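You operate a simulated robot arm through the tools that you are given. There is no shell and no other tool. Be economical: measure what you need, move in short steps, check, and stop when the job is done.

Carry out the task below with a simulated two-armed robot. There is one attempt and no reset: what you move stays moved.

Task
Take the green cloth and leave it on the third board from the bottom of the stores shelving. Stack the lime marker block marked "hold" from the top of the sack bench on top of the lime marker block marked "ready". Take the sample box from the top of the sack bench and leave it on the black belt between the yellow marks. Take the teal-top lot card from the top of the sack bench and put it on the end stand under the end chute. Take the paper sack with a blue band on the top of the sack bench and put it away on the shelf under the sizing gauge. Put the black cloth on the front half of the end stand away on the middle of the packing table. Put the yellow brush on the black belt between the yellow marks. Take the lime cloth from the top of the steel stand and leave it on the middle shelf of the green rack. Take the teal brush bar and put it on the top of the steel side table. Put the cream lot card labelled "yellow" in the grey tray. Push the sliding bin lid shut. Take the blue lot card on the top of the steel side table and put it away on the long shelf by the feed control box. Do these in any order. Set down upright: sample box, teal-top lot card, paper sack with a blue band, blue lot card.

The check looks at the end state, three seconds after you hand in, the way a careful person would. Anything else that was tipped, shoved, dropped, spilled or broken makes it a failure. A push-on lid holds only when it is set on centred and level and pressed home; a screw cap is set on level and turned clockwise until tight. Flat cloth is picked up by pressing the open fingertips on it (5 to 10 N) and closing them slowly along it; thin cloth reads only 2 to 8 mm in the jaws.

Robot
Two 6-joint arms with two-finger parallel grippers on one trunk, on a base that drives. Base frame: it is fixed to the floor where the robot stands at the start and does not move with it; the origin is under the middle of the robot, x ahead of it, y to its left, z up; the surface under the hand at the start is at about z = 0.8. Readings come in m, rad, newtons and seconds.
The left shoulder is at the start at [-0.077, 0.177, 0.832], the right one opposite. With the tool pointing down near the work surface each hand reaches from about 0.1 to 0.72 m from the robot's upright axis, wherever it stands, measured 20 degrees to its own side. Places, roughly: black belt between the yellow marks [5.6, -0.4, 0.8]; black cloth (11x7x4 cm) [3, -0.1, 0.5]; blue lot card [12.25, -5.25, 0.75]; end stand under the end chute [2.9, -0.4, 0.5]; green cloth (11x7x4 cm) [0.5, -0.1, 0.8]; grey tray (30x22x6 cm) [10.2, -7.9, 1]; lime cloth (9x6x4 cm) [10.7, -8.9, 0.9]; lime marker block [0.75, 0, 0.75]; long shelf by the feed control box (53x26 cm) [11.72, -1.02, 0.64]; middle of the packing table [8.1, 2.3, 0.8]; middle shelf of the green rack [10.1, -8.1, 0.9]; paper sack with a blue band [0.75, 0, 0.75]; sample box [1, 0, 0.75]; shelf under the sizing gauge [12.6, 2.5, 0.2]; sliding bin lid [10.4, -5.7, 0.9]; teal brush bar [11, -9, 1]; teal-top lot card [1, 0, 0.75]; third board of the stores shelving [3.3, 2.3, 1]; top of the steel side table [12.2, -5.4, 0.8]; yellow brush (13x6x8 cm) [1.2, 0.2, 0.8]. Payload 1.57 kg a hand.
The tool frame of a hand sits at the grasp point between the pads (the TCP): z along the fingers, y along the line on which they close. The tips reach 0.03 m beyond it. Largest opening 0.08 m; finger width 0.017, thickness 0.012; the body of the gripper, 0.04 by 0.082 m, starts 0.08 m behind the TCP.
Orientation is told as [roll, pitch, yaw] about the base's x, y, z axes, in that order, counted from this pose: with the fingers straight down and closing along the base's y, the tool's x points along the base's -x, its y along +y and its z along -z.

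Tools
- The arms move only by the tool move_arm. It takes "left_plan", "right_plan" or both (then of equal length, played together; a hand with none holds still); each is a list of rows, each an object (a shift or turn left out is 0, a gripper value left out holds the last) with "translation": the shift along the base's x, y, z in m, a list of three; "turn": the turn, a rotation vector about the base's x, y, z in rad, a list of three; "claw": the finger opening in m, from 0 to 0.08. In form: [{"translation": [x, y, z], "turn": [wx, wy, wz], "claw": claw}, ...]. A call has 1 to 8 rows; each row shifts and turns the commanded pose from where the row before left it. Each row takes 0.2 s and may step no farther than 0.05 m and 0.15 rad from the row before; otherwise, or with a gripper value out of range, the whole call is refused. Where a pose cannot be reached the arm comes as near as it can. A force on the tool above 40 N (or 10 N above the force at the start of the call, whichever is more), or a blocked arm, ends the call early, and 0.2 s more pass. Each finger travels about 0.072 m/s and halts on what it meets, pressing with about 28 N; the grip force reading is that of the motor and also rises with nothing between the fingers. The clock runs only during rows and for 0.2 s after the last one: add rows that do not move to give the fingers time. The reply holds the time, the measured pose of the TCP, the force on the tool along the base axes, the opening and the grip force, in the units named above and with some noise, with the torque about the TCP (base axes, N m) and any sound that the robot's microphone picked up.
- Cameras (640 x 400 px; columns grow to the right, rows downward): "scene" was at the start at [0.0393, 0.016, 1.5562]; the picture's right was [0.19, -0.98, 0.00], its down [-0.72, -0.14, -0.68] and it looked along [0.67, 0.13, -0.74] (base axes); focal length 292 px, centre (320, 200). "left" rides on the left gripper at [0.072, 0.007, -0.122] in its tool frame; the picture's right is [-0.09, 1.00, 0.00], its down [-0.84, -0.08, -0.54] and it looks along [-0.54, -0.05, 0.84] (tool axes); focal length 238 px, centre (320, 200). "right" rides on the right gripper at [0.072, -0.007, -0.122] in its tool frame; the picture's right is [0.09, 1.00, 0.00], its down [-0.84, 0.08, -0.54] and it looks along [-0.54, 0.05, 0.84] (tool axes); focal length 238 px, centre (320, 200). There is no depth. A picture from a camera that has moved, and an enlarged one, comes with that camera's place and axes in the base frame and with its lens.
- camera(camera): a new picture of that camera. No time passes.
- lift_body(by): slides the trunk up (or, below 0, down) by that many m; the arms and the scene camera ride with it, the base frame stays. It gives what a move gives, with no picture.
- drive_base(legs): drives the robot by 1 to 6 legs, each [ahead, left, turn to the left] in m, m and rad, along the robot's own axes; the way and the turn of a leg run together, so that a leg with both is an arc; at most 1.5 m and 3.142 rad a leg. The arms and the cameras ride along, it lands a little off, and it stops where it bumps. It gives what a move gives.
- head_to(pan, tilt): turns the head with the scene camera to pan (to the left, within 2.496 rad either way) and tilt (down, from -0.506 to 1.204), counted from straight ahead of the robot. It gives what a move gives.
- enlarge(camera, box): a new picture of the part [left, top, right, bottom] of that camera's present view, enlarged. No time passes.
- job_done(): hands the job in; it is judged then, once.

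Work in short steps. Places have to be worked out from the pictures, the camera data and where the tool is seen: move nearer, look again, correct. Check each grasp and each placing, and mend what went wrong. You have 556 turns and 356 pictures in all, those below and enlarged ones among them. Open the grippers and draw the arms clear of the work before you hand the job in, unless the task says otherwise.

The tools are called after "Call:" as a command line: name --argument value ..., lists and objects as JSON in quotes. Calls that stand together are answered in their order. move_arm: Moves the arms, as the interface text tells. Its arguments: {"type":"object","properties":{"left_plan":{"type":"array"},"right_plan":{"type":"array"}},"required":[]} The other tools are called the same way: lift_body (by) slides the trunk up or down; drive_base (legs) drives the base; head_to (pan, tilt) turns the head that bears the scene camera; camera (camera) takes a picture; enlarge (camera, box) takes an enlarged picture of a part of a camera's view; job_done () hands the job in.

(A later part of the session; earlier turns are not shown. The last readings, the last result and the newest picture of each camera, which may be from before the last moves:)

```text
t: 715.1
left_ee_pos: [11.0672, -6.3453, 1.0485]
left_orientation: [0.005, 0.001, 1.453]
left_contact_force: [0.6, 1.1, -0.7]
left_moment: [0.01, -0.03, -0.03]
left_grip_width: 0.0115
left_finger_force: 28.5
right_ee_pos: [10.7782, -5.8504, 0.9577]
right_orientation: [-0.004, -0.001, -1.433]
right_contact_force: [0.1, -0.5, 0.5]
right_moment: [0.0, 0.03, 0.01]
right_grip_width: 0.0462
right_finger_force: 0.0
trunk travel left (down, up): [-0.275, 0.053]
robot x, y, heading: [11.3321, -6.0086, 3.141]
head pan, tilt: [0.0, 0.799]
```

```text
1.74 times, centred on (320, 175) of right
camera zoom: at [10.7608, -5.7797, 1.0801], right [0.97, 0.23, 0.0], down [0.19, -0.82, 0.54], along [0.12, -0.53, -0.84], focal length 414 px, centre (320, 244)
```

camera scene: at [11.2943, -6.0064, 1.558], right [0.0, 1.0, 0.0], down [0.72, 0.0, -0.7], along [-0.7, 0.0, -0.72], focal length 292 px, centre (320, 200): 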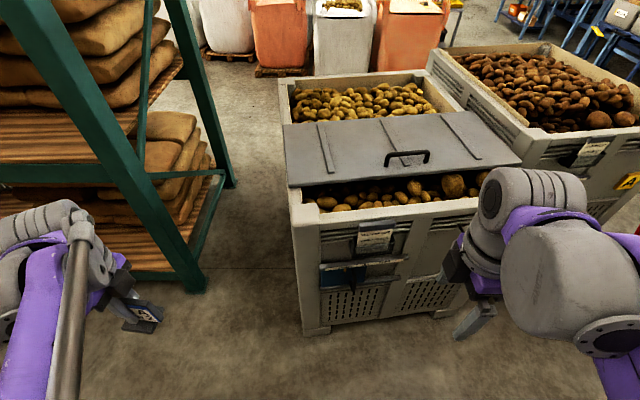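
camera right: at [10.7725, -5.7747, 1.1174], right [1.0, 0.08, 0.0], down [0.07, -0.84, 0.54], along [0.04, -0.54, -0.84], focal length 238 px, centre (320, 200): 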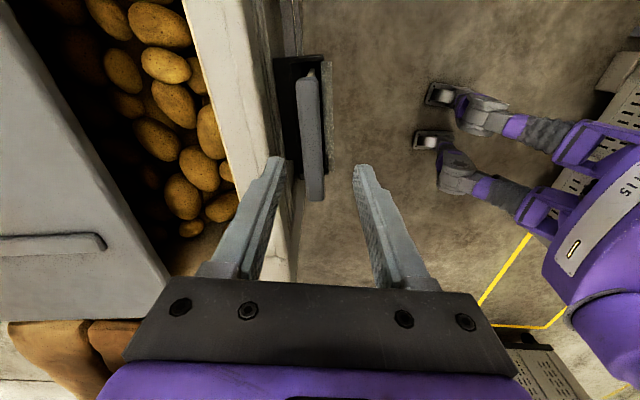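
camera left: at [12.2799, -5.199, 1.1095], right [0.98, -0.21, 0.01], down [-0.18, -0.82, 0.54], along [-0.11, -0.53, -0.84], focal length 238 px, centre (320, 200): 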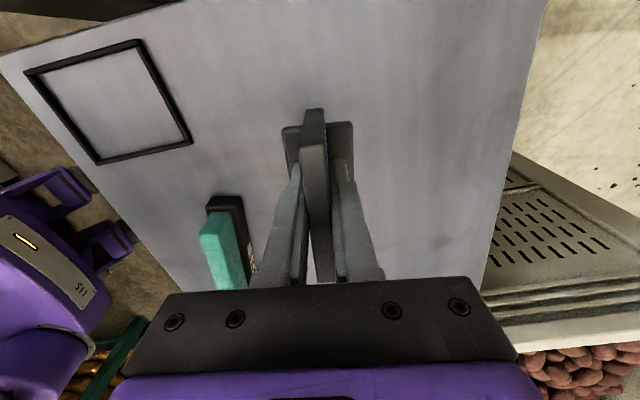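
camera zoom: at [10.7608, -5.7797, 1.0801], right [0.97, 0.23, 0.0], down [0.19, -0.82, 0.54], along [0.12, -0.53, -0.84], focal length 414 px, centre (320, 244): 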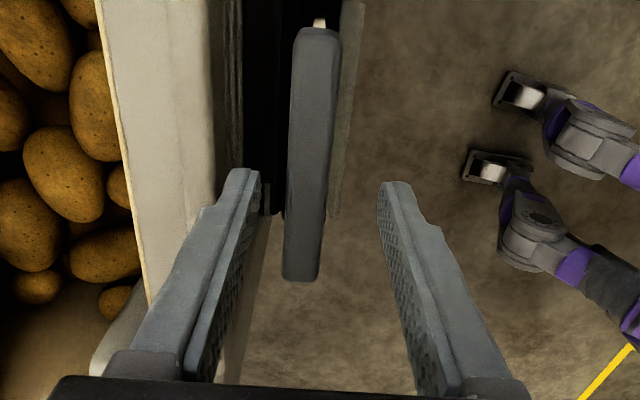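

The inner finger lines up outboard of the rim and clear of the strip. Continue down to z≈0.912.

Call:
move_arm --right_plan '[{"translation": [0, 0, -0.012]}, {"translation": [0, 0, -0.012]}, {"translation": [0, 0, -0.012]}, {"translation": [0, 0, -0.008]}, {"translation": [0, 0, 0]}]'

Call:
enlarge --camera "right" --box '[220, 60, 420, 290]'

```text
t: 716.3
left_ee_pos: [11.0682, -6.3454, 1.0485]
left_orientation: [0.005, 0.0, 1.452]
left_contact_force: [0.2, 0.3, -1.0]
left_moment: [-0.02, 0.01, 0.0]
left_grip_width: 0.0112
left_finger_force: 27.8
right_ee_pos: [10.7746, -5.8501, 0.9133]
right_orientation: [-0.004, -0.001, -1.433]
right_contact_force: [0.1, 0.5, -0.6]
right_moment: [0.01, 0.02, -0.01]
right_grip_width: 0.0464
right_finger_force: 0.0
trunk travel left (down, up): [-0.275, 0.053]
robot x, y, heading: [11.3313, -6.0073, 3.145]
head pan, tilt: [0.0, 0.799]
```

```text
1.74 times, centred on (320, 175) of right
camera zoom: at [10.7588, -5.7785, 1.0362], right [0.97, 0.23, 0.0], down [0.19, -0.82, 0.54], along [0.12, -0.53, -0.84], focal length 414 px, centre (320, 244)
```

zoom: 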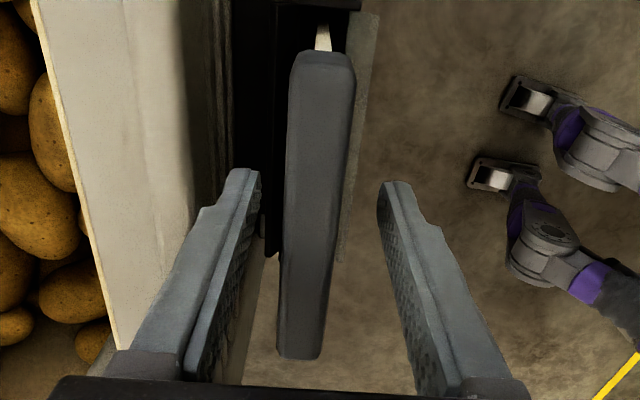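

No contact and the strip is between the fingers. Lower 4 mm more and close slowly.

Call:
move_arm --right_plan '[{"translation": [0, 0, -0.004]}, {"claw": 0.038}, {"claw": 0.03}, {"claw": 0.022}, {"claw": 0.012}, {"claw": 0.005}, {"claw": 0.005}]'

Call:
enlarge --camera "right" --box '[220, 60, 420, 290]'

```text
t: 717.9
left_ee_pos: [11.0654, -6.347, 1.0484]
left_orientation: [0.005, -0.001, 1.452]
left_contact_force: [0.3, 0.2, -0.3]
left_moment: [-0.03, 0.02, -0.01]
left_grip_width: 0.0114
left_finger_force: 27.9
right_ee_pos: [10.775, -5.8495, 0.9092]
right_orientation: [-0.002, -0.001, -1.433]
right_contact_force: [0.5, 0.0, 0.1]
right_moment: [0.03, 0.03, 0.0]
right_grip_width: 0.0162
right_finger_force: 28.7
trunk travel left (down, up): [-0.275, 0.053]
robot x, y, heading: [11.332, -6.0073, 3.143]
head pan, tilt: [0.0, 0.799]
```

```text
1.74 times, centred on (320, 175) of right
camera zoom: at [10.7587, -5.7783, 1.0317], right [0.97, 0.23, 0.0], down [0.19, -0.82, 0.54], along [0.12, -0.53, -0.84], focal length 414 px, centre (320, 244)
```

zoom: 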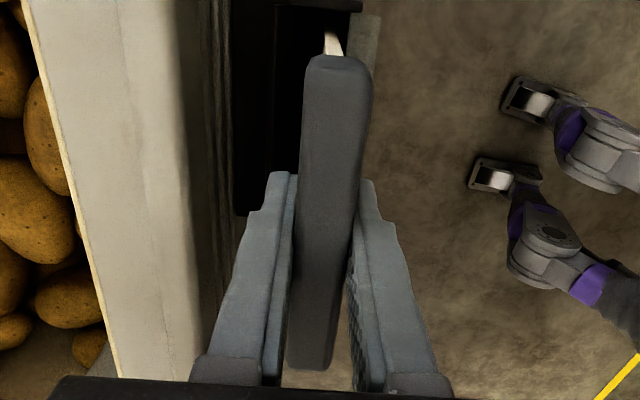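

The strip is gripped (16 mm). Pull straight up slowly.

Call:
move_arm --right_plan '[{"translation": [0, 0, 0.015]}, {"translation": [0, 0, 0.02]}, {"translation": [0, 0, 0.02]}, {"translation": [0, 0, 0.03]}, {"translation": [0, 0, 0.03]}, {"translation": [0, 0, 0.03]}]'

Call:
camera --camera "right"

Call:
enlarge --camera "scene" --box '[290, 120, 520, 320]'

```text
t: 719.3
left_ee_pos: [11.067, -6.3457, 1.0477]
left_orientation: [0.006, 0.0, 1.452]
left_contact_force: [0.1, 0.1, -0.5]
left_moment: [0.0, 0.0, 0.02]
left_grip_width: 0.0112
left_finger_force: 27.8
right_ee_pos: [10.7752, -5.8475, 1.0561]
right_orientation: [-0.002, -0.001, -1.431]
right_contact_force: [-0.2, -0.9, -0.1]
right_moment: [-0.01, 0.0, -0.01]
right_grip_width: 0.0165
right_finger_force: 28.2
trunk travel left (down, up): [-0.275, 0.053]
robot x, y, heading: [11.3306, -6.0055, 3.14]
head pan, tilt: [0.0, 0.799]
```

```text
181 pictures are left
camera right: at [10.7593, -5.7769, 1.1785], right [0.97, 0.23, 0.0], down [0.19, -0.82, 0.54], along [0.12, -0.53, -0.84], focal length 238 px, centre (320, 200)
```

right: 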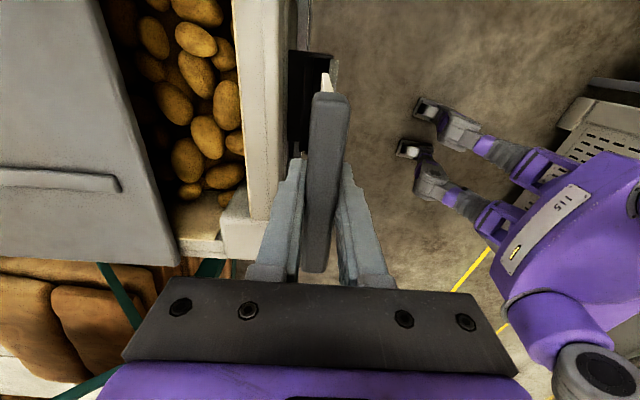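

```text
2.00 times, centred on (405, 220) of scene
camera zoom: at [11.2952, -6.0063, 1.558], right [0.0, 1.0, 0.0], down [0.72, 0.0, -0.7], along [-0.7, 0.0, -0.72], focal length 584 px, centre (150, 160)
```

zoom: 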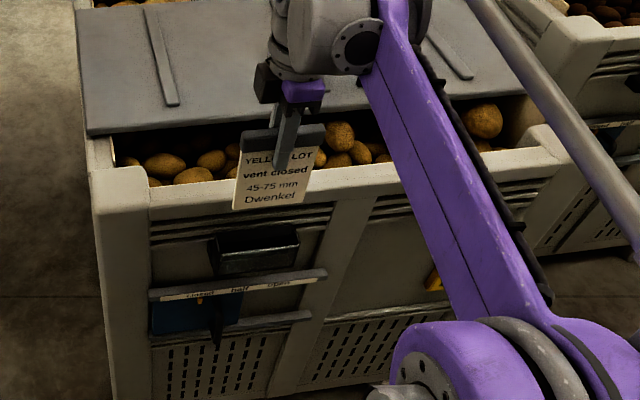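

The cream card is out of its pocket. Raise and draw it in, shift a little west to clear crate 2's crank, and strafe south to the rack.

Call:
move_arm --right_plan '[{"translation": [0.02, 0, 0.04]}, {"translation": [0.03, 0, 0.03]}, {"translation": [0.04, 0, 0.01]}, {"translation": [0.04, 0, 0]}, {"translation": [0.04, 0, 0]}]'

Call:
drive_base --legs '[[0.09, 0, 0], [0, 1.0, 0], [0, 0.92, 0]]'

Call:
head_to --pan 0.0 --tilt 0.6

Call:
camera --camera "scene"

```text
t: 720.5
left_ee_pos: [11.0668, -6.3464, 1.0481]
left_orientation: [0.007, 0.0, 1.451]
left_contact_force: [-0.1, 0.6, -0.4]
left_moment: [-0.02, 0.02, -0.03]
left_grip_width: 0.0113
left_finger_force: 27.8
right_ee_pos: [10.949, -5.8479, 1.1363]
right_orientation: [-0.004, -0.002, -1.432]
right_contact_force: [-0.6, -0.2, -0.1]
right_moment: [-0.04, 0.02, 0.04]
right_grip_width: 0.0162
right_finger_force: 27.8
trunk travel left (down, up): [-0.275, 0.053]
robot x, y, heading: [11.3308, -6.0075, 3.14]
head pan, tilt: [0.0, 0.799]
```

```text
t: 738.3
left_ee_pos: [10.9562, -8.263, 1.0483]
left_orientation: [0.006, 0.0, 1.442]
left_contact_force: [-0.6, -0.4, -1.3]
left_moment: [-0.04, 0.01, 0.01]
left_grip_width: 0.0114
left_finger_force: 28.1
right_ee_pos: [10.8432, -7.7638, 1.1358]
right_orientation: [-0.004, -0.003, -1.446]
right_contact_force: [-0.2, 0.8, -0.5]
right_moment: [0.0, 0.0, -0.02]
right_grip_width: 0.0166
right_finger_force: 28.2
trunk travel left (down, up): [-0.275, 0.053]
robot x, y, heading: [11.2266, -7.9248, 3.13]
head pan, tilt: [0.0, 0.799]
```

```text
t: 739.0
left_ee_pos: [10.9578, -8.2637, 1.0494]
left_orientation: [0.004, 0.0, 1.444]
left_contact_force: [-0.1, 0.5, -1.3]
left_moment: [0.02, -0.01, -0.02]
left_grip_width: 0.0113
left_finger_force: 28.2
right_ee_pos: [10.8441, -7.7636, 1.1365]
right_orientation: [-0.005, -0.003, -1.445]
right_contact_force: [-0.3, -0.2, 0.8]
right_moment: [0.0, -0.02, 0.0]
right_grip_width: 0.0165
right_finger_force: 28.2
trunk travel left (down, up): [-0.275, 0.053]
robot x, y, heading: [11.2259, -7.9222, 3.134]
head pan, tilt: [0.0, 0.6]
```

```text
179 pictures are left
camera scene: at [11.1818, -7.9254, 1.5749], right [0.01, 1.0, 0.0], down [0.57, -0.01, -0.82], along [-0.82, 0.01, -0.57], focal length 292 px, centre (320, 200)
```

scene: 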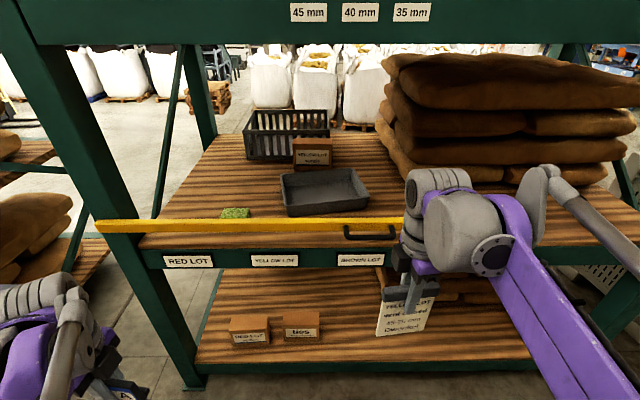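

Lime cloth and tray are visible; tray centre ≈(10.27, -7.90). Raise the card above the gate, drive 0.36 m closer, then reach over.

Call:
move_arm --right_plan '[{"translation": [0, 0, 0.03]}, {"translation": [0, 0, 0.02]}]'

Call:
drive_base --legs '[[0.36, 0, 0]]'

Call:
move_arm --right_plan '[{"translation": [-0.03, -0.025, 0]}, {"translation": [-0.035, -0.025, 0]}, {"translation": [-0.035, -0.025, 0]}, {"translation": [-0.035, -0.025, 0]}, {"translation": [-0.035, -0.025, 0]}, {"translation": [-0.03, -0.01, 0]}]'

Call:
camera --camera "scene"

Call:
camera --camera "right"

```text
t: 739.6
left_ee_pos: [10.9564, -8.2621, 1.0489]
left_orientation: [0.006, 0.0, 1.441]
left_contact_force: [-0.3, 0.4, 0.6]
left_moment: [-0.04, 0.01, -0.01]
left_grip_width: 0.0114
left_finger_force: 28.2
right_ee_pos: [10.8461, -7.7657, 1.1885]
right_orientation: [-0.003, -0.002, -1.446]
right_contact_force: [-1.1, -0.5, -1.1]
right_moment: [-0.04, 0.04, -0.02]
right_grip_width: 0.0165
right_finger_force: 27.8
trunk travel left (down, up): [-0.275, 0.053]
robot x, y, heading: [11.2289, -7.9268, 3.128]
head pan, tilt: [0.0, 0.6]
```

```text
t: 741.9
left_ee_pos: [10.5991, -8.2526, 1.0485]
left_orientation: [0.007, -0.001, 1.428]
left_contact_force: [-0.5, 0.2, -0.3]
left_moment: [0.0, -0.02, 0.02]
left_grip_width: 0.0113
left_finger_force: 28.1
right_ee_pos: [10.4942, -7.7535, 1.1861]
right_orientation: [-0.003, -0.002, -1.459]
right_contact_force: [0.7, -0.1, -0.3]
right_moment: [0.01, -0.03, -0.01]
right_grip_width: 0.0163
right_finger_force: 27.8
trunk travel left (down, up): [-0.275, 0.053]
robot x, y, heading: [10.8725, -7.921, 3.117]
head pan, tilt: [0.0, 0.6]
```

```text
t: 743.3
left_ee_pos: [10.5986, -8.253, 1.0482]
left_orientation: [0.006, 0.0, 1.429]
left_contact_force: [0.5, -0.6, 0.0]
left_moment: [0.02, -0.02, -0.01]
left_grip_width: 0.0115
left_finger_force: 28.1
right_ee_pos: [10.3275, -7.8715, 1.169]
right_orientation: [-0.004, 0.001, -1.456]
right_contact_force: [-0.9, 0.2, -0.2]
right_moment: [0.0, 0.02, 0.03]
right_grip_width: 0.0164
right_finger_force: 28.0
right hand out of reach, approached as far as the arm can: row 5, 6
trunk travel left (down, up): [-0.275, 0.053]
robot x, y, heading: [10.8694, -7.9215, 3.118]
head pan, tilt: [0.0, 0.6]
```

```text
178 pictures are left
camera scene: at [10.8272, -7.9184, 1.5749], right [0.03, 1.0, 0.0], down [0.56, -0.01, -0.83], along [-0.82, 0.02, -0.56], focal length 292 px, centre (320, 200)
```

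scene: 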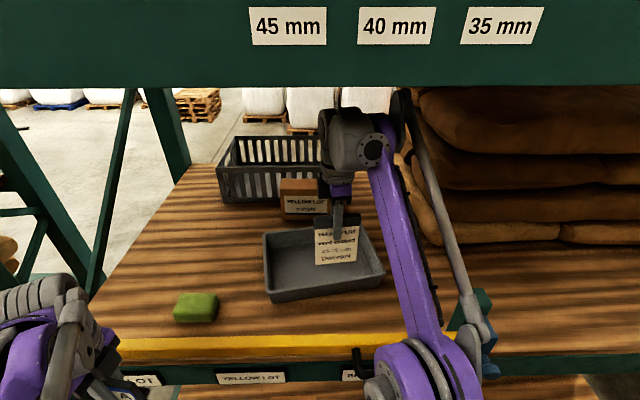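

```text
177 pictures are left
camera right: at [10.3131, -7.8005, 1.2922], right [0.98, 0.2, 0.0], down [0.17, -0.82, 0.54], along [0.11, -0.53, -0.84], focal length 238 px, centre (320, 200)
```

right: 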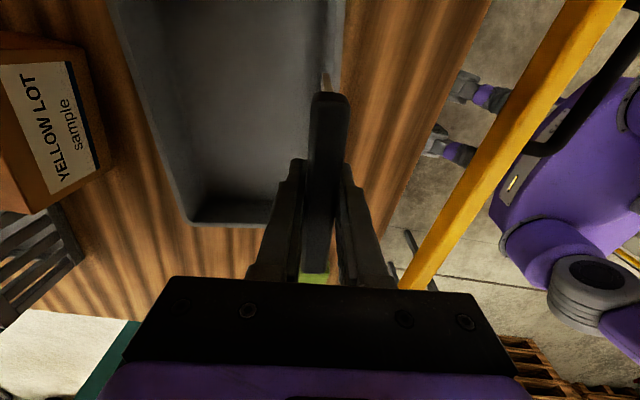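

The card needs to go ≈8 cm deeper into the tray. Inch the robot 7 cm forward.

Call:
drive_base --legs '[[0.07, 0.01, 0.02]]'

Call:
camera --camera "right"

```text
t: 744.3
left_ee_pos: [10.5591, -8.2609, 1.0488]
left_orientation: [-0.012, -0.008, 1.442]
left_contact_force: [0.3, 1.0, -0.8]
left_moment: [-0.01, -0.01, -0.01]
left_grip_width: 0.0115
left_finger_force: 27.8
right_ee_pos: [10.2764, -7.8849, 1.1693]
right_orientation: [-0.003, 0.0, -1.442]
right_contact_force: [1.6, 0.5, -1.2]
right_moment: [0.01, 0.02, 0.02]
right_grip_width: 0.0162
right_finger_force: 28.0
trunk travel left (down, up): [-0.275, 0.053]
robot x, y, heading: [10.8226, -7.9264, 3.129]
head pan, tilt: [0.0, 0.6]
stopped in leg 1: the force on the tool passed its limit at 99 N (the readings are from after the stop); the commanded pose is now the measured one
```

```text
176 pictures are left
camera right: at [10.2612, -7.8149, 1.2922], right [0.98, 0.22, 0.0], down [0.19, -0.82, 0.54], along [0.12, -0.53, -0.84], focal length 238 px, centre (320, 200)
```

right: 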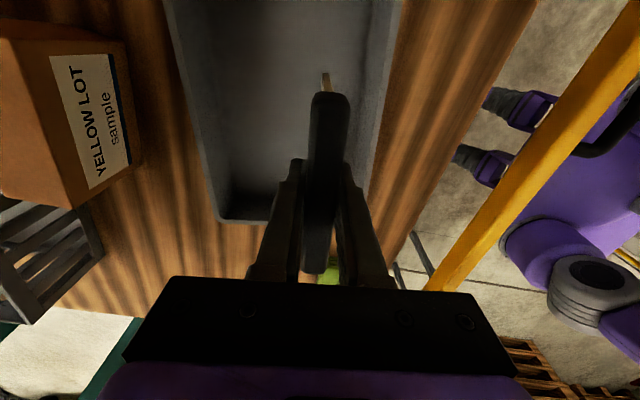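

The left hand (blue card) bumped the gate. Pull the left hand back and check the card.

Call:
move_arm --left_plan '[{"translation": [0.03, 0, 0]}, {"translation": [0.04, 0, 0.02]}, {"translation": [0.04, 0, 0.02]}]'

Call:
camera --camera "left"

Call:
camera --camera "scene"

```text
t: 745.1
left_ee_pos: [10.6725, -8.2575, 1.0903]
left_orientation: [-0.013, -0.007, 1.443]
left_contact_force: [0.5, 0.2, -1.4]
left_moment: [0.0, -0.01, 0.02]
left_grip_width: 0.0116
left_finger_force: 28.5
right_ee_pos: [10.2767, -7.8858, 1.17]
right_orientation: [-0.004, -0.003, -1.442]
right_contact_force: [-0.3, 0.7, -0.7]
right_moment: [0.01, 0.0, -0.01]
right_grip_width: 0.0162
right_finger_force: 28.0
trunk travel left (down, up): [-0.275, 0.053]
robot x, y, heading: [10.8227, -7.9268, 3.128]
head pan, tilt: [0.0, 0.6]
```

```text
175 pictures are left
camera left: at [10.6564, -8.3278, 1.2119], right [-0.98, 0.22, -0.01], down [0.18, 0.82, 0.55], along [0.13, 0.53, -0.84], focal length 238 px, centre (320, 200)
```

left: 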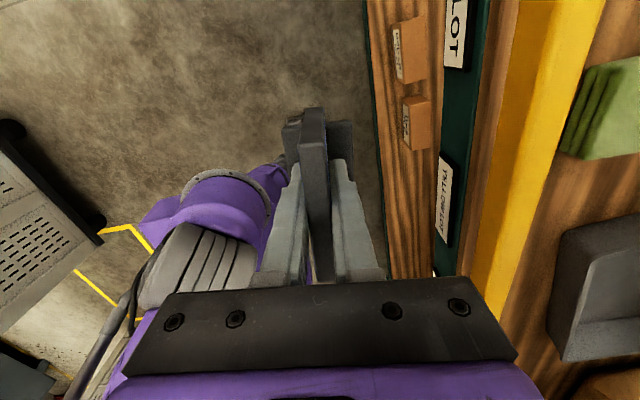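

```text
174 pictures are left
camera scene: at [10.7776, -7.9247, 1.5749], right [0.01, 1.0, 0.0], down [0.56, -0.01, -0.83], along [-0.83, 0.01, -0.56], focal length 292 px, centre (320, 200)
```

scene: 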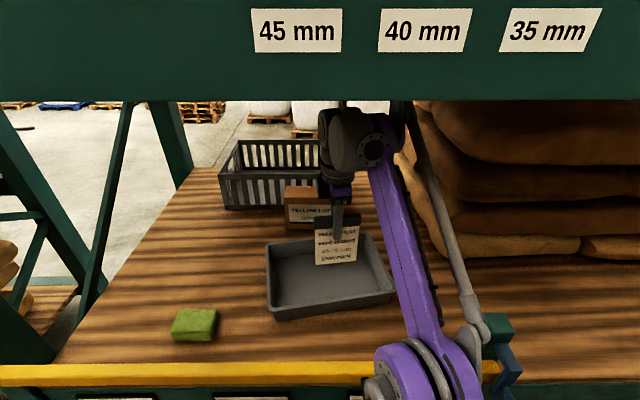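

Card and gate are fine. Move 4 cm forward and lower the cream card into the tray.

Call:
drive_base --legs '[[0.04, 0, 0]]'

Call:
move_arm --right_plan '[{"translation": [0, -0.01, -0.04]}, {"translation": [0, -0.01, -0.04]}, {"translation": [0, 0, -0.02]}, {"translation": [0, 0, 0]}]'

Call:
camera --camera "right"

```text
t: 746.0
left_ee_pos: [10.6327, -8.2581, 1.0898]
left_orientation: [-0.013, -0.009, 1.443]
left_contact_force: [-0.9, 0.0, 0.0]
left_moment: [0.02, 0.01, 0.05]
left_grip_width: 0.0115
left_finger_force: 28.1
right_ee_pos: [10.2369, -7.8867, 1.1699]
right_orientation: [-0.004, -0.001, -1.442]
right_contact_force: [0.7, 0.0, -1.1]
right_moment: [0.0, -0.04, 0.01]
right_grip_width: 0.0164
right_finger_force: 27.7
trunk travel left (down, up): [-0.275, 0.053]
robot x, y, heading: [10.7838, -7.9286, 3.131]
head pan, tilt: [0.0, 0.6]
```

```text
t: 747.0
left_ee_pos: [10.6317, -8.2581, 1.0902]
left_orientation: [-0.014, -0.009, 1.443]
left_contact_force: [0.0, 0.0, -0.3]
left_moment: [-0.01, -0.02, -0.02]
left_grip_width: 0.0112
left_finger_force: 28.1
right_ee_pos: [10.2375, -7.9059, 1.0701]
right_orientation: [-0.004, -0.001, -1.442]
right_contact_force: [-0.4, 0.3, -1.3]
right_moment: [0.0, -0.02, -0.02]
right_grip_width: 0.0163
right_finger_force: 27.7
trunk travel left (down, up): [-0.275, 0.053]
robot x, y, heading: [10.7812, -7.9253, 3.137]
head pan, tilt: [0.0, 0.6]
```

```text
173 pictures are left
camera right: at [10.2211, -7.8356, 1.193], right [0.98, 0.22, 0.0], down [0.19, -0.82, 0.54], along [0.12, -0.53, -0.84], focal length 238 px, centre (320, 200)
```

right: 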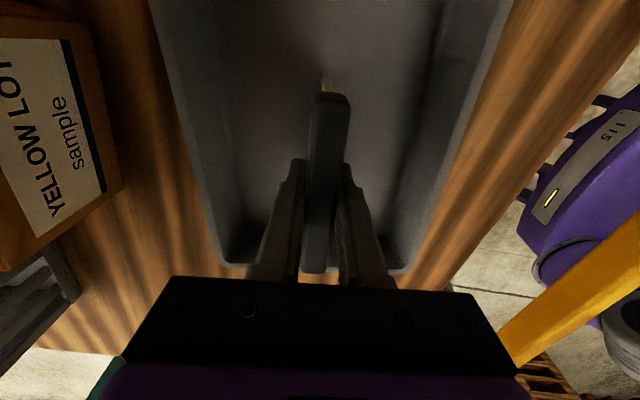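

Centred in the tray. Lower to contact.

Call:
move_arm --right_plan '[{"translation": [0, 0, -0.012]}, {"translation": [0, 0, -0.01]}, {"translation": [0, 0, -0.01]}, {"translation": [0, 0, -0.01]}, {"translation": [0, 0, -0.008]}, {"translation": [0, 0, -0.008]}]'

```text
t: 748.4
left_ee_pos: [10.6344, -8.2582, 1.0911]
left_orientation: [-0.012, -0.007, 1.442]
left_contact_force: [-0.2, 0.9, -0.8]
left_moment: [0.03, -0.02, 0.04]
left_grip_width: 0.0115
left_finger_force: 27.7
right_ee_pos: [10.2388, -7.9058, 1.0134]
right_orientation: [-0.007, 0.001, -1.442]
right_contact_force: [-1.5, -0.3, 22.0]
right_moment: [-0.08, 0.15, -0.02]
right_grip_width: 0.0158
right_finger_force: 28.5
trunk travel left (down, up): [-0.275, 0.053]
robot x, y, heading: [10.7802, -7.9271, 3.132]
head pan, tilt: [0.0, 0.6]
```

Contact on the tray floor. Open and rise; the card will lie down inside the tray.

Call:
move_arm --right_plan '[{"translation": [0, 0, 0.002], "claw": 0.03}, {"claw": 0.05}, {"claw": 0.08}, {"claw": 0.08}, {"translation": [0, 0, 0.03]}, {"translation": [0, 0, 0.045]}, {"translation": [0, 0, 0.045]}, {"translation": [0, 0, 0.045]}]'

Call:
camera --camera "right"

Call:
camera --camera "scene"

```text
t: 750.2
left_ee_pos: [10.6338, -8.2582, 1.09]
left_orientation: [-0.015, -0.009, 1.444]
left_contact_force: [0.3, 0.5, -0.6]
left_moment: [-0.02, -0.01, 0.04]
left_grip_width: 0.0111
left_finger_force: 27.6
right_ee_pos: [10.2441, -7.9036, 1.1714]
right_orientation: [-0.004, -0.002, -1.443]
right_contact_force: [-0.4, -0.3, -0.7]
right_moment: [0.02, 0.02, 0.03]
right_grip_width: 0.0799
right_finger_force: 0.1
right hand out of reach, approached as far as the arm can: row 8
trunk travel left (down, up): [-0.275, 0.053]
robot x, y, heading: [10.7825, -7.9265, 3.133]
head pan, tilt: [0.0, 0.6]
```

```text
172 pictures are left
camera right: at [10.2283, -7.8334, 1.2946], right [0.98, 0.22, 0.0], down [0.19, -0.82, 0.54], along [0.12, -0.53, -0.84], focal length 238 px, centre (320, 200)
```

right: 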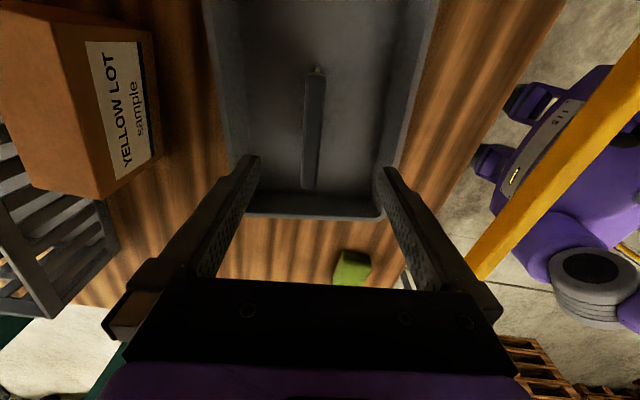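

```text
171 pictures are left
camera scene: at [10.7373, -7.9252, 1.5749], right [0.01, 1.0, 0.0], down [0.57, -0.01, -0.82], along [-0.82, 0.01, -0.57], focal length 292 px, centre (320, 200)
```

scene: 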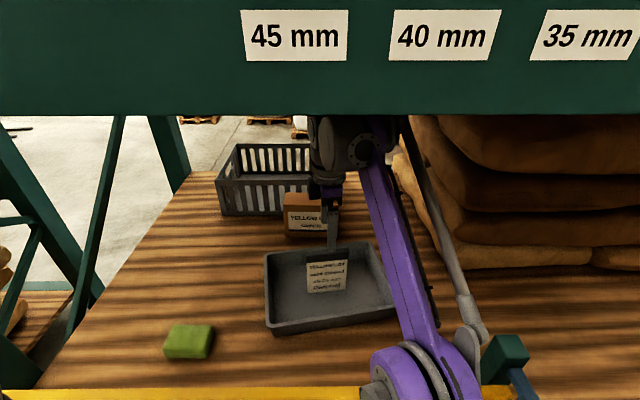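

The cream card is in the tray. Retract over the gate, restore the right hand's yaw, and go back to bin B.

Call:
move_arm --right_plan '[{"translation": [0.045, 0.01, 0.0]}, {"translation": [0.045, 0.01, 0.0]}, {"translation": [0.045, 0.015, 0]}, {"translation": [0.045, 0.015, 0]}, {"translation": [0.045, 0.02, 0]}, {"translation": [0.03, 0.02, 0], "turn": [0, 0, -0.149]}, {"translation": [0.02, 0.02, 0], "turn": [0, 0, -0.149]}, {"translation": [0.02, 0.02, 0], "turn": [0, 0, -0.149]}]'

Call:
drive_base --legs '[[-0.42, 0, 0], [0, -1.0, 0], [0, -1.15, 0]]'

Call:
move_arm --right_plan '[{"turn": [0, 0, -0.149], "claw": 0.0}, {"turn": [0, 0, -0.149]}, {"turn": [0, 0, -0.149]}, {"turn": [0, 0, -0.149]}, {"turn": [0, 0, -0.149]}, {"turn": [0, 0, -0.149]}, {"turn": [0, 0, -0.149]}, {"turn": [0, 0, -0.149]}]'

Call:
camera --camera "scene"

```text
t: 752.0
left_ee_pos: [10.6333, -8.2575, 1.0904]
left_orientation: [-0.013, -0.007, 1.442]
left_contact_force: [-0.3, 0.0, -0.3]
left_moment: [0.02, 0.0, 0.01]
left_grip_width: 0.0115
left_finger_force: 28.3
right_ee_pos: [10.5421, -7.7719, 1.1702]
right_orientation: [-0.004, -0.002, -1.894]
right_contact_force: [-0.4, -0.8, -0.4]
right_moment: [0.01, 0.0, 0.01]
right_grip_width: 0.0799
right_finger_force: 0.0
trunk travel left (down, up): [-0.275, 0.053]
robot x, y, heading: [10.7808, -7.9254, 3.13]
head pan, tilt: [0.0, 0.6]
```

```text
t: 773.5
left_ee_pos: [11.1149, -6.0859, 1.0897]
left_orientation: [-0.014, -0.009, 1.418]
left_contact_force: [1.0, -0.2, -0.3]
left_moment: [0.05, 0.01, 0.02]
left_grip_width: 0.0114
left_finger_force: 28.2
right_ee_pos: [11.0348, -5.5981, 1.1706]
right_orientation: [-0.002, -0.001, -1.915]
right_contact_force: [0.5, 0.3, -0.3]
right_moment: [0.02, -0.01, -0.03]
right_grip_width: 0.08
right_finger_force: 0.0
trunk travel left (down, up): [-0.275, 0.053]
robot x, y, heading: [11.2698, -5.7587, 3.104]
head pan, tilt: [0.0, 0.6]
```

```text
t: 775.3
left_ee_pos: [11.1154, -6.0867, 1.0898]
left_orientation: [-0.015, -0.009, 1.418]
left_contact_force: [0.5, 0.1, 0.4]
left_moment: [-0.02, -0.03, 0.0]
left_grip_width: 0.0113
left_finger_force: 28.3
right_ee_pos: [11.0346, -5.5998, 1.1708]
right_orientation: [-0.006, -0.003, -3.108]
right_contact_force: [-0.6, 0.2, -0.4]
right_moment: [0.0, 0.0, -0.02]
right_grip_width: 0.0
right_finger_force: 21.1
trunk travel left (down, up): [-0.275, 0.053]
robot x, y, heading: [11.2678, -5.7594, 3.107]
head pan, tilt: [0.0, 0.6]
```

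```text
170 pictures are left
camera scene: at [11.2275, -5.7559, 1.5749], right [0.03, 1.0, 0.0], down [0.56, -0.02, -0.83], along [-0.82, 0.03, -0.56], focal length 292 px, centre (320, 200)
```

scene: 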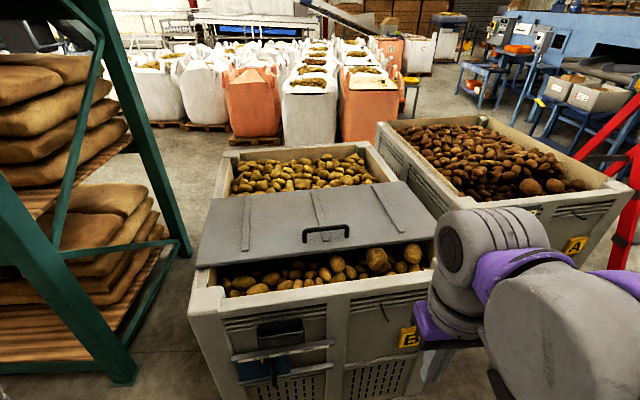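

Call:
enlarge --camera "scene" --box '[180, 130, 450, 300]'

```text
2.35 times, centred on (315, 215) of scene
camera zoom: at [11.2275, -5.7559, 1.5749], right [0.03, 1.0, 0.0], down [0.56, -0.02, -0.83], along [-0.82, 0.03, -0.56], focal length 687 px, centre (332, 165)
```

zoom: 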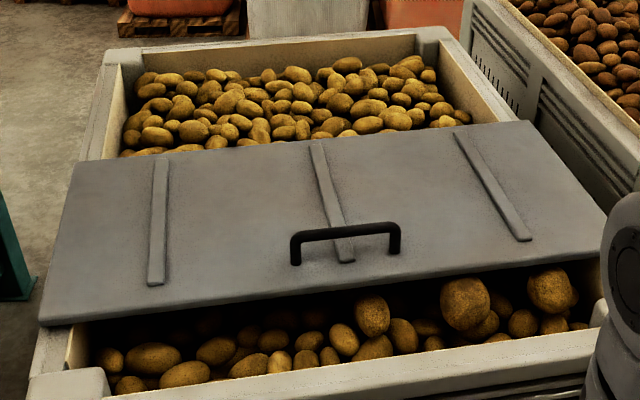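

Plan: hook closed fingertips behind the lid handle (≈(10.525, -5.713), z≈0.945–0.995) and test gently which way it runs. Drive nearer and look with the right hand camera.

Call:
drive_base --legs '[[0.22, 0, 0.03]]'

Call:
move_arm --right_plan '[{"translation": [-0.03, -0.015, 0]}, {"translation": [-0.035, -0.015, 0]}, {"translation": [-0.035, -0.015, 0]}, {"translation": [-0.035, -0.015, 0]}, {"translation": [-0.035, -0.015, 0]}, {"translation": [-0.035, -0.015, 0]}]'

Call:
camera --camera "right"

```text
t: 777.0
left_ee_pos: [10.9056, -6.0842, 1.0911]
left_orientation: [-0.015, -0.008, 1.439]
left_contact_force: [-0.3, -0.2, -1.4]
left_moment: [-0.01, -0.03, 0.01]
left_grip_width: 0.0114
left_finger_force: 27.8
right_ee_pos: [10.8157, -5.5998, 1.1708]
right_orientation: [-0.004, 0.0, -3.083]
right_contact_force: [-0.2, -1.1, -0.5]
right_moment: [0.0, -0.06, 0.01]
right_grip_width: 0.0
right_finger_force: 21.7
trunk travel left (down, up): [-0.275, 0.053]
robot x, y, heading: [11.0597, -5.7547, 3.127]
head pan, tilt: [0.0, 0.6]
```

```text
t: 778.4
left_ee_pos: [10.9038, -6.0856, 1.0908]
left_orientation: [-0.019, -0.008, 1.439]
left_contact_force: [0.2, -0.2, 0.0]
left_moment: [0.0, -0.03, 0.0]
left_grip_width: 0.0112
left_finger_force: 28.3
right_ee_pos: [10.6067, -5.6889, 1.171]
right_orientation: [-0.004, -0.001, -3.085]
right_contact_force: [0.3, -0.3, 0.1]
right_moment: [0.03, 0.01, -0.03]
right_grip_width: 0.0
right_finger_force: 21.3
trunk travel left (down, up): [-0.275, 0.053]
robot x, y, heading: [11.0546, -5.7515, 3.13]
head pan, tilt: [0.0, 0.6]
```

```text
168 pictures are left
camera right: at [10.6781, -5.6795, 1.2934], right [0.15, -0.99, 0.0], down [-0.83, -0.13, 0.54], along [-0.54, -0.08, -0.84], focal length 238 px, centre (320, 200)
```

right: 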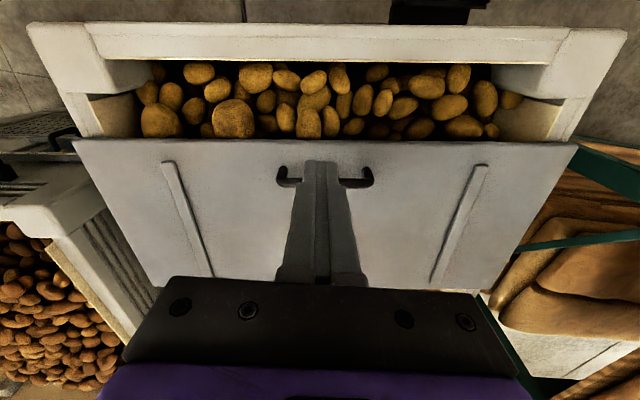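

Top view: front gap ≈0.14 m between lid and the aisle rim. Hook the closed fingertips behind the handle bar (x≈10.521) and lower.

Call:
move_arm --right_plan '[{"translation": [-0.045, -0.01, 0]}, {"translation": [-0.045, -0.01, 0]}, {"translation": [-0.036, -0.005, -0.02]}, {"translation": [0, 0, -0.045]}, {"translation": [0, 0, -0.045]}, {"translation": [0, 0, -0.04]}, {"translation": [0, 0, -0.02]}, {"translation": [0, 0, 0]}]'

Call:
camera --camera "right"

```text
t: 779.9
left_ee_pos: [10.9066, -6.0848, 1.0903]
left_orientation: [-0.013, -0.01, 1.442]
left_contact_force: [-0.4, -0.1, -1.1]
left_moment: [0.04, 0.0, 0.05]
left_grip_width: 0.0114
left_finger_force: 28.4
right_ee_pos: [10.4945, -5.7129, 1.0084]
right_orientation: [-0.005, -0.003, -3.083]
right_contact_force: [0.9, -0.8, 17.7]
right_moment: [0.05, -0.23, 0.03]
right_grip_width: 0.0001
right_finger_force: 21.1
right hand out of reach, approached as far as the arm can: row 3
trunk travel left (down, up): [-0.275, 0.053]
robot x, y, heading: [11.0542, -5.7563, 3.135]
head pan, tilt: [0.0, 0.6]
stopped in row 7 (right hand): the force on the tool passed its limit at 71 N (the readings are from after the stop); the commanded pose is now the measured one
```

```text
167 pictures are left
camera right: at [10.5661, -5.7027, 1.1301], right [0.15, -0.99, 0.0], down [-0.83, -0.13, 0.54], along [-0.54, -0.08, -0.84], focal length 238 px, centre (320, 200)
```

right: 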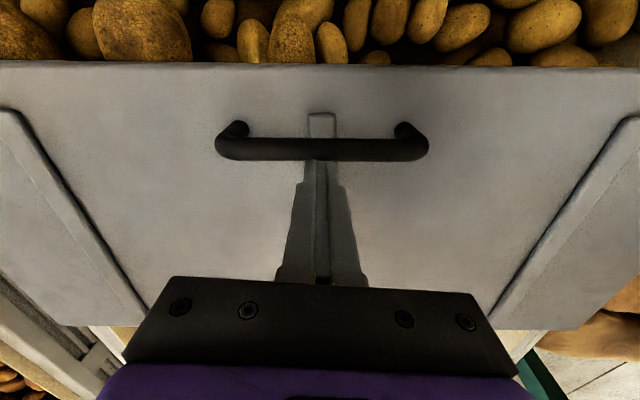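

Fingertips are behind the bar, touching the lid top (z≈0.978). Raise 5 mm and pull gently toward +x in small steps.

Call:
move_arm --right_plan '[{"translation": [0, 0, 0.006]}, {"translation": [0.01, 0, 0]}, {"translation": [0.01, 0, 0]}, {"translation": [0.01, 0, 0]}, {"translation": [0.01, 0, 0]}, {"translation": [0, 0, 0]}]'

Call:
camera --camera "right"

```text
t: 781.3
left_ee_pos: [10.9061, -6.0851, 1.0902]
left_orientation: [-0.014, -0.009, 1.44]
left_contact_force: [1.0, -0.4, -0.6]
left_moment: [-0.01, 0.04, -0.01]
left_grip_width: 0.0114
left_finger_force: 28.0
right_ee_pos: [10.5339, -5.7136, 1.0104]
right_orientation: [-0.003, -0.004, -3.085]
right_contact_force: [-0.4, 0.1, -0.1]
right_moment: [0.0, 0.03, -0.01]
right_grip_width: 0.0
right_finger_force: 21.2
trunk travel left (down, up): [-0.275, 0.053]
robot x, y, heading: [11.0544, -5.7584, 3.129]
head pan, tilt: [0.0, 0.6]
```

```text
166 pictures are left
camera right: at [10.6053, -5.7024, 1.1332], right [0.15, -0.99, 0.0], down [-0.83, -0.13, 0.54], along [-0.54, -0.08, -0.84], focal length 238 px, centre (320, 200)
```

right: 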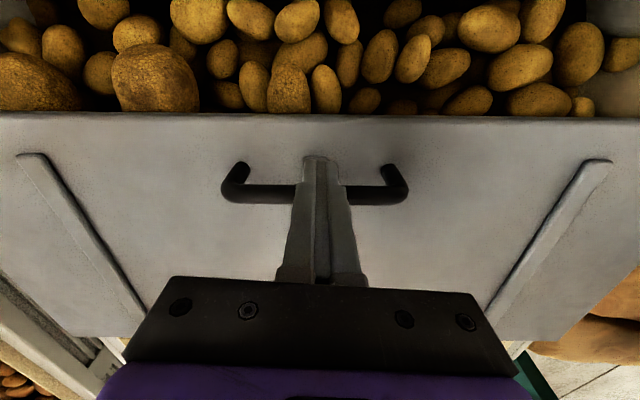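

The fingers slid over the bar (its top is ≈0.978), so the bar sits at x≈10.506. I need a little more reach: raise, tilt the hand 0.25 rad forward and come down behind the bar.

Call:
move_arm --right_plan '[{"translation": [-0.01, 0, 0.04]}, {"translation": [-0.03, 0, 0], "turn": [0, 0.12, 0]}, {"translation": [-0.03, 0, 0], "turn": [0, 0.13, 0]}, {"translation": [-0.02, 0, 0]}, {"translation": [0, 0, 0]}]'

Call:
camera --camera "right"

```text
t: 782.5
left_ee_pos: [10.9059, -6.085, 1.0905]
left_orientation: [-0.014, -0.007, 1.442]
left_contact_force: [-0.1, 0.6, 0.5]
left_moment: [-0.02, 0.0, 0.02]
left_grip_width: 0.0114
left_finger_force: 28.0
right_ee_pos: [10.4426, -5.7142, 1.0505]
right_orientation: [-0.016, -0.253, -3.083]
right_contact_force: [1.0, -0.6, 0.0]
right_moment: [0.0, 0.0, 0.02]
right_grip_width: 0.0
right_finger_force: 21.7
trunk travel left (down, up): [-0.275, 0.053]
robot x, y, heading: [11.0553, -5.7547, 3.138]
head pan, tilt: [0.0, 0.6]
```

```text
165 pictures are left
camera right: at [10.5424, -5.7031, 1.1515], right [0.14, -0.99, -0.04], down [-0.67, -0.13, 0.73], along [-0.73, -0.08, -0.68], focal length 238 px, centre (320, 200)
```

right: 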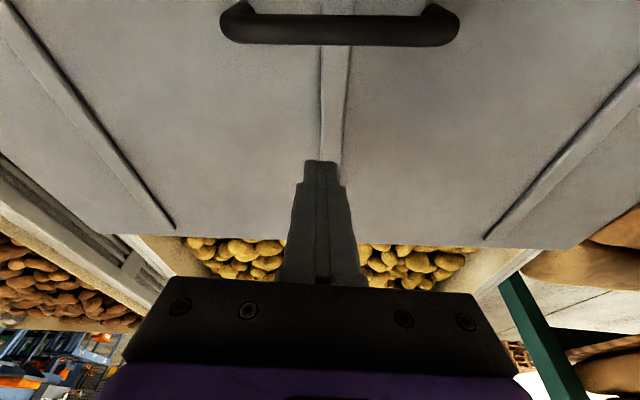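

Tips are now well behind the bar. Lower 6 cm and pull toward +x.

Call:
move_arm --right_plan '[{"translation": [0, 0, -0.03]}, {"translation": [0, 0, -0.02]}, {"translation": [0, 0, -0.01]}, {"translation": [0.015, 0, 0]}, {"translation": [0.015, 0, 0]}, {"translation": [0.01, 0, 0]}]'

Call:
camera --camera "right"

```text
t: 783.9
left_ee_pos: [10.9048, -6.0844, 1.09]
left_orientation: [-0.013, -0.008, 1.442]
left_contact_force: [0.5, -0.4, -0.7]
left_moment: [0.03, -0.01, 0.04]
left_grip_width: 0.0113
left_finger_force: 27.6
right_ee_pos: [10.4834, -5.7137, 0.992]
right_orientation: [-0.017, -0.252, -3.082]
right_contact_force: [0.2, -0.4, -0.5]
right_moment: [-0.04, 0.03, 0.0]
right_grip_width: 0.0
right_finger_force: 21.2
trunk travel left (down, up): [-0.275, 0.053]
robot x, y, heading: [11.0533, -5.7545, 3.128]
head pan, tilt: [0.0, 0.6]
```

```text
164 pictures are left
camera right: at [10.5828, -5.7025, 1.0935], right [0.14, -0.99, -0.04], down [-0.67, -0.13, 0.73], along [-0.73, -0.08, -0.68], focal length 238 px, centre (320, 200)
```

right: 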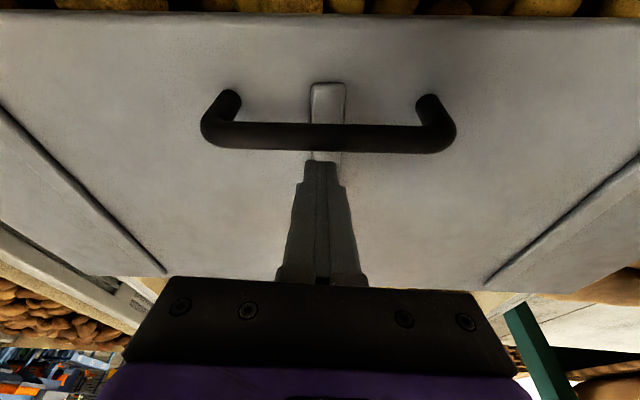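

Just behind the bar. Continue pulling +x in 1 cm steps and watch the force.

Call:
move_arm --right_plan '[{"translation": [0.01, 0, 0]}, {"translation": [0.01, 0, 0]}, {"translation": [0.01, 0, 0]}, {"translation": [0.01, 0, 0]}]'

Call:
camera --camera "right"

```text
t: 784.9
left_ee_pos: [10.9041, -6.0851, 1.0899]
left_orientation: [-0.014, -0.009, 1.441]
left_contact_force: [0.4, 0.6, -0.9]
left_moment: [0.0, -0.01, -0.02]
left_grip_width: 0.0111
left_finger_force: 27.8
right_ee_pos: [10.5229, -5.7126, 0.9921]
right_orientation: [-0.019, -0.253, -3.084]
right_contact_force: [-4.3, 1.8, 1.3]
right_moment: [0.04, 0.12, 0.03]
right_grip_width: 0.0003
right_finger_force: 21.2
trunk travel left (down, up): [-0.275, 0.053]
robot x, y, heading: [11.056, -5.7553, 3.125]
head pan, tilt: [0.0, 0.6]
```

```text
163 pictures are left
camera right: at [10.6227, -5.7021, 1.0936], right [0.14, -0.99, -0.04], down [-0.67, -0.13, 0.73], along [-0.73, -0.08, -0.68], focal length 238 px, centre (320, 200)
```

right: 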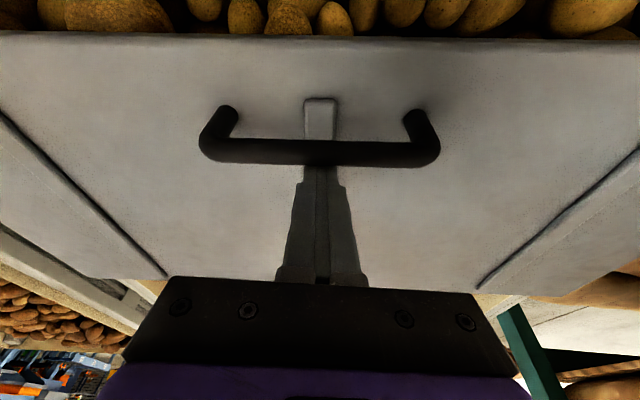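

The lid slides toward the aisle with ~4 N. Keep pulling until it stops.

Call:
move_arm --right_plan '[{"translation": [0.012, 0, 0]}, {"translation": [0.012, 0, 0]}, {"translation": [0.012, 0, 0]}, {"translation": [0.012, 0, 0]}, {"translation": [0.012, 0, 0]}]'

Call:
camera --camera "scene"

```text
t: 786.1
left_ee_pos: [10.9047, -6.0845, 1.0911]
left_orientation: [-0.013, -0.007, 1.442]
left_contact_force: [-0.2, 0.8, -0.7]
left_moment: [-0.01, 0.02, -0.05]
left_grip_width: 0.0115
left_finger_force: 28.6
right_ee_pos: [10.5838, -5.7133, 0.9917]
right_orientation: [-0.017, -0.253, -3.083]
right_contact_force: [-4.7, 3.0, 2.1]
right_moment: [0.05, 0.06, 0.03]
right_grip_width: 0.0
right_finger_force: 20.9
trunk travel left (down, up): [-0.275, 0.053]
robot x, y, heading: [11.0582, -5.7504, 3.134]
head pan, tilt: [0.0, 0.6]
```

```text
162 pictures are left
camera scene: at [11.0108, -5.7516, 1.5749], right [0.01, 1.0, 0.0], down [0.57, -0.01, -0.82], along [-0.82, 0.01, -0.57], focal length 292 px, centre (320, 200)
```

scene: 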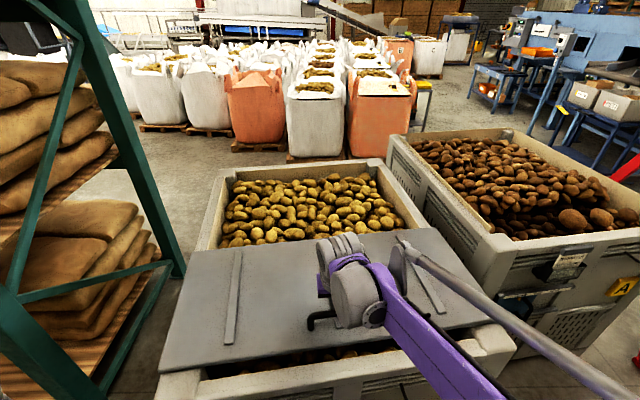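

Closing nicely. Continue to the stop.

Call:
move_arm --right_plan '[{"translation": [0.012, 0.001, 0]}, {"translation": [0.012, 0.001, 0]}, {"translation": [0.012, 0.001, 0]}, {"translation": [0.012, 0.001, 0]}, {"translation": [0.01, 0.001, 0]}, {"translation": [0.01, 0.001, 0]}]'

Call:
camera --camera "right"

```text
t: 787.5
left_ee_pos: [10.9036, -6.0844, 1.0893]
left_orientation: [-0.015, -0.008, 1.442]
left_contact_force: [-0.6, 0.0, -0.4]
left_moment: [0.03, 0.01, 0.0]
left_grip_width: 0.0111
left_finger_force: 28.3
right_ee_pos: [10.6504, -5.7076, 0.9918]
right_orientation: [-0.016, -0.253, -3.084]
right_contact_force: [-8.5, -1.1, 0.7]
right_moment: [-0.09, 0.18, 0.05]
right_grip_width: 0.0
right_finger_force: 21.1
trunk travel left (down, up): [-0.275, 0.053]
robot x, y, heading: [11.0544, -5.7517, 3.129]
head pan, tilt: [0.0, 0.6]
```

```text
161 pictures are left
camera right: at [10.7497, -5.6972, 1.0936], right [0.14, -0.99, -0.04], down [-0.67, -0.13, 0.73], along [-0.73, -0.08, -0.68], focal length 238 px, centre (320, 200)
```

right: 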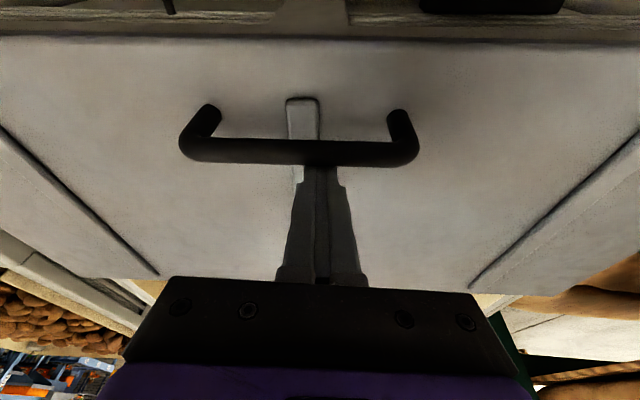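

Lid edge is at the rim and force is rising. Pull 1.5 cm more to confirm the stop.

Call:
move_arm --right_plan '[{"translation": [0.005, 0, 0]}, {"translation": [0.005, 0, 0]}, {"translation": [0.005, 0, 0]}]'

Call:
camera --camera "scene"

```text
t: 788.1
left_ee_pos: [10.9035, -6.0847, 1.0896]
left_orientation: [-0.016, -0.01, 1.443]
left_contact_force: [0.3, 0.5, 0.8]
left_moment: [0.0, 0.05, 0.0]
left_grip_width: 0.0113
left_finger_force: 27.8
right_ee_pos: [10.6504, -5.7089, 0.9937]
right_orientation: [-0.017, -0.269, -3.081]
right_contact_force: [-23.5, -1.2, -0.5]
right_moment: [-0.16, 0.48, 0.14]
right_grip_width: 0.0003
right_finger_force: 21.3
trunk travel left (down, up): [-0.275, 0.053]
robot x, y, heading: [11.0511, -5.7528, 3.125]
head pan, tilt: [0.0, 0.6]
stopped in row 2 (right hand): the force on the tool passed its limit at 44 N (the readings are from after the stop); the commanded pose is now the measured one
```

```text
160 pictures are left
camera scene: at [11.0087, -5.752, 1.5747], right [0.01, 1.0, 0.0], down [0.57, -0.01, -0.82], along [-0.82, 0.01, -0.57], focal length 292 px, centre (320, 200)
```

scene: 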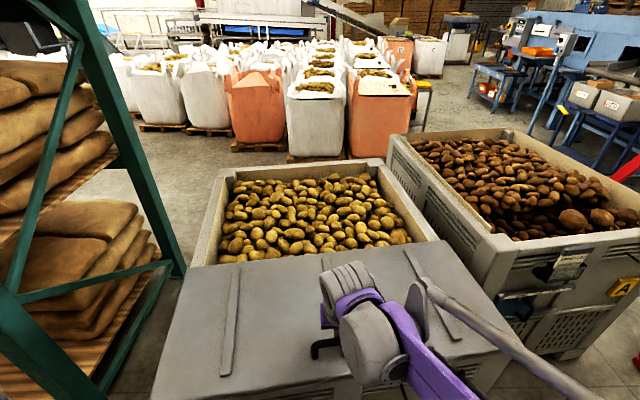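

The lid hit a hard stop exactly flush with the aisle rim. To be sure which end is "shut", I'll test whether it can travel further back than its starting place. First put the fingers on the aisle side of the bar.

Call:
move_arm --right_plan '[{"translation": [-0.012, 0, 0]}, {"translation": [0, 0, 0.045]}, {"translation": [0.04, 0, 0], "turn": [0, -0.13, 0]}, {"translation": [0.03, 0, 0], "turn": [0, -0.13, 0]}, {"translation": [0, 0, -0.03]}, {"translation": [0, 0, -0.015]}]'

Call:
camera --camera "right"

```text
t: 789.5
left_ee_pos: [10.9061, -6.0843, 1.09]
left_orientation: [-0.014, -0.008, 1.442]
left_contact_force: [1.0, 0.4, -1.0]
left_moment: [-0.01, -0.01, -0.02]
left_grip_width: 0.0114
left_finger_force: 28.0
right_ee_pos: [10.7115, -5.7058, 0.993]
right_orientation: [-0.002, -0.003, -3.084]
right_contact_force: [0.0, -0.2, -0.6]
right_moment: [0.04, 0.0, 0.0]
right_grip_width: 0.0
right_finger_force: 21.5
trunk travel left (down, up): [-0.275, 0.053]
robot x, y, heading: [11.0485, -5.7501, 3.125]
head pan, tilt: [0.0, 0.6]
```

```text
159 pictures are left
camera right: at [10.7833, -5.6958, 1.1167], right [0.15, -0.99, 0.0], down [-0.83, -0.13, 0.54], along [-0.54, -0.08, -0.84], focal length 238 px, centre (320, 200)
```

right: 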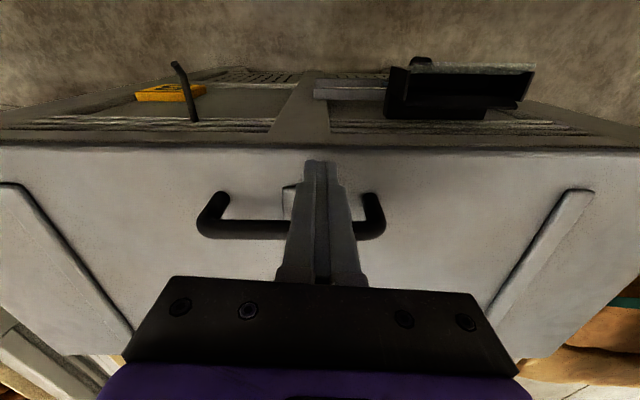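

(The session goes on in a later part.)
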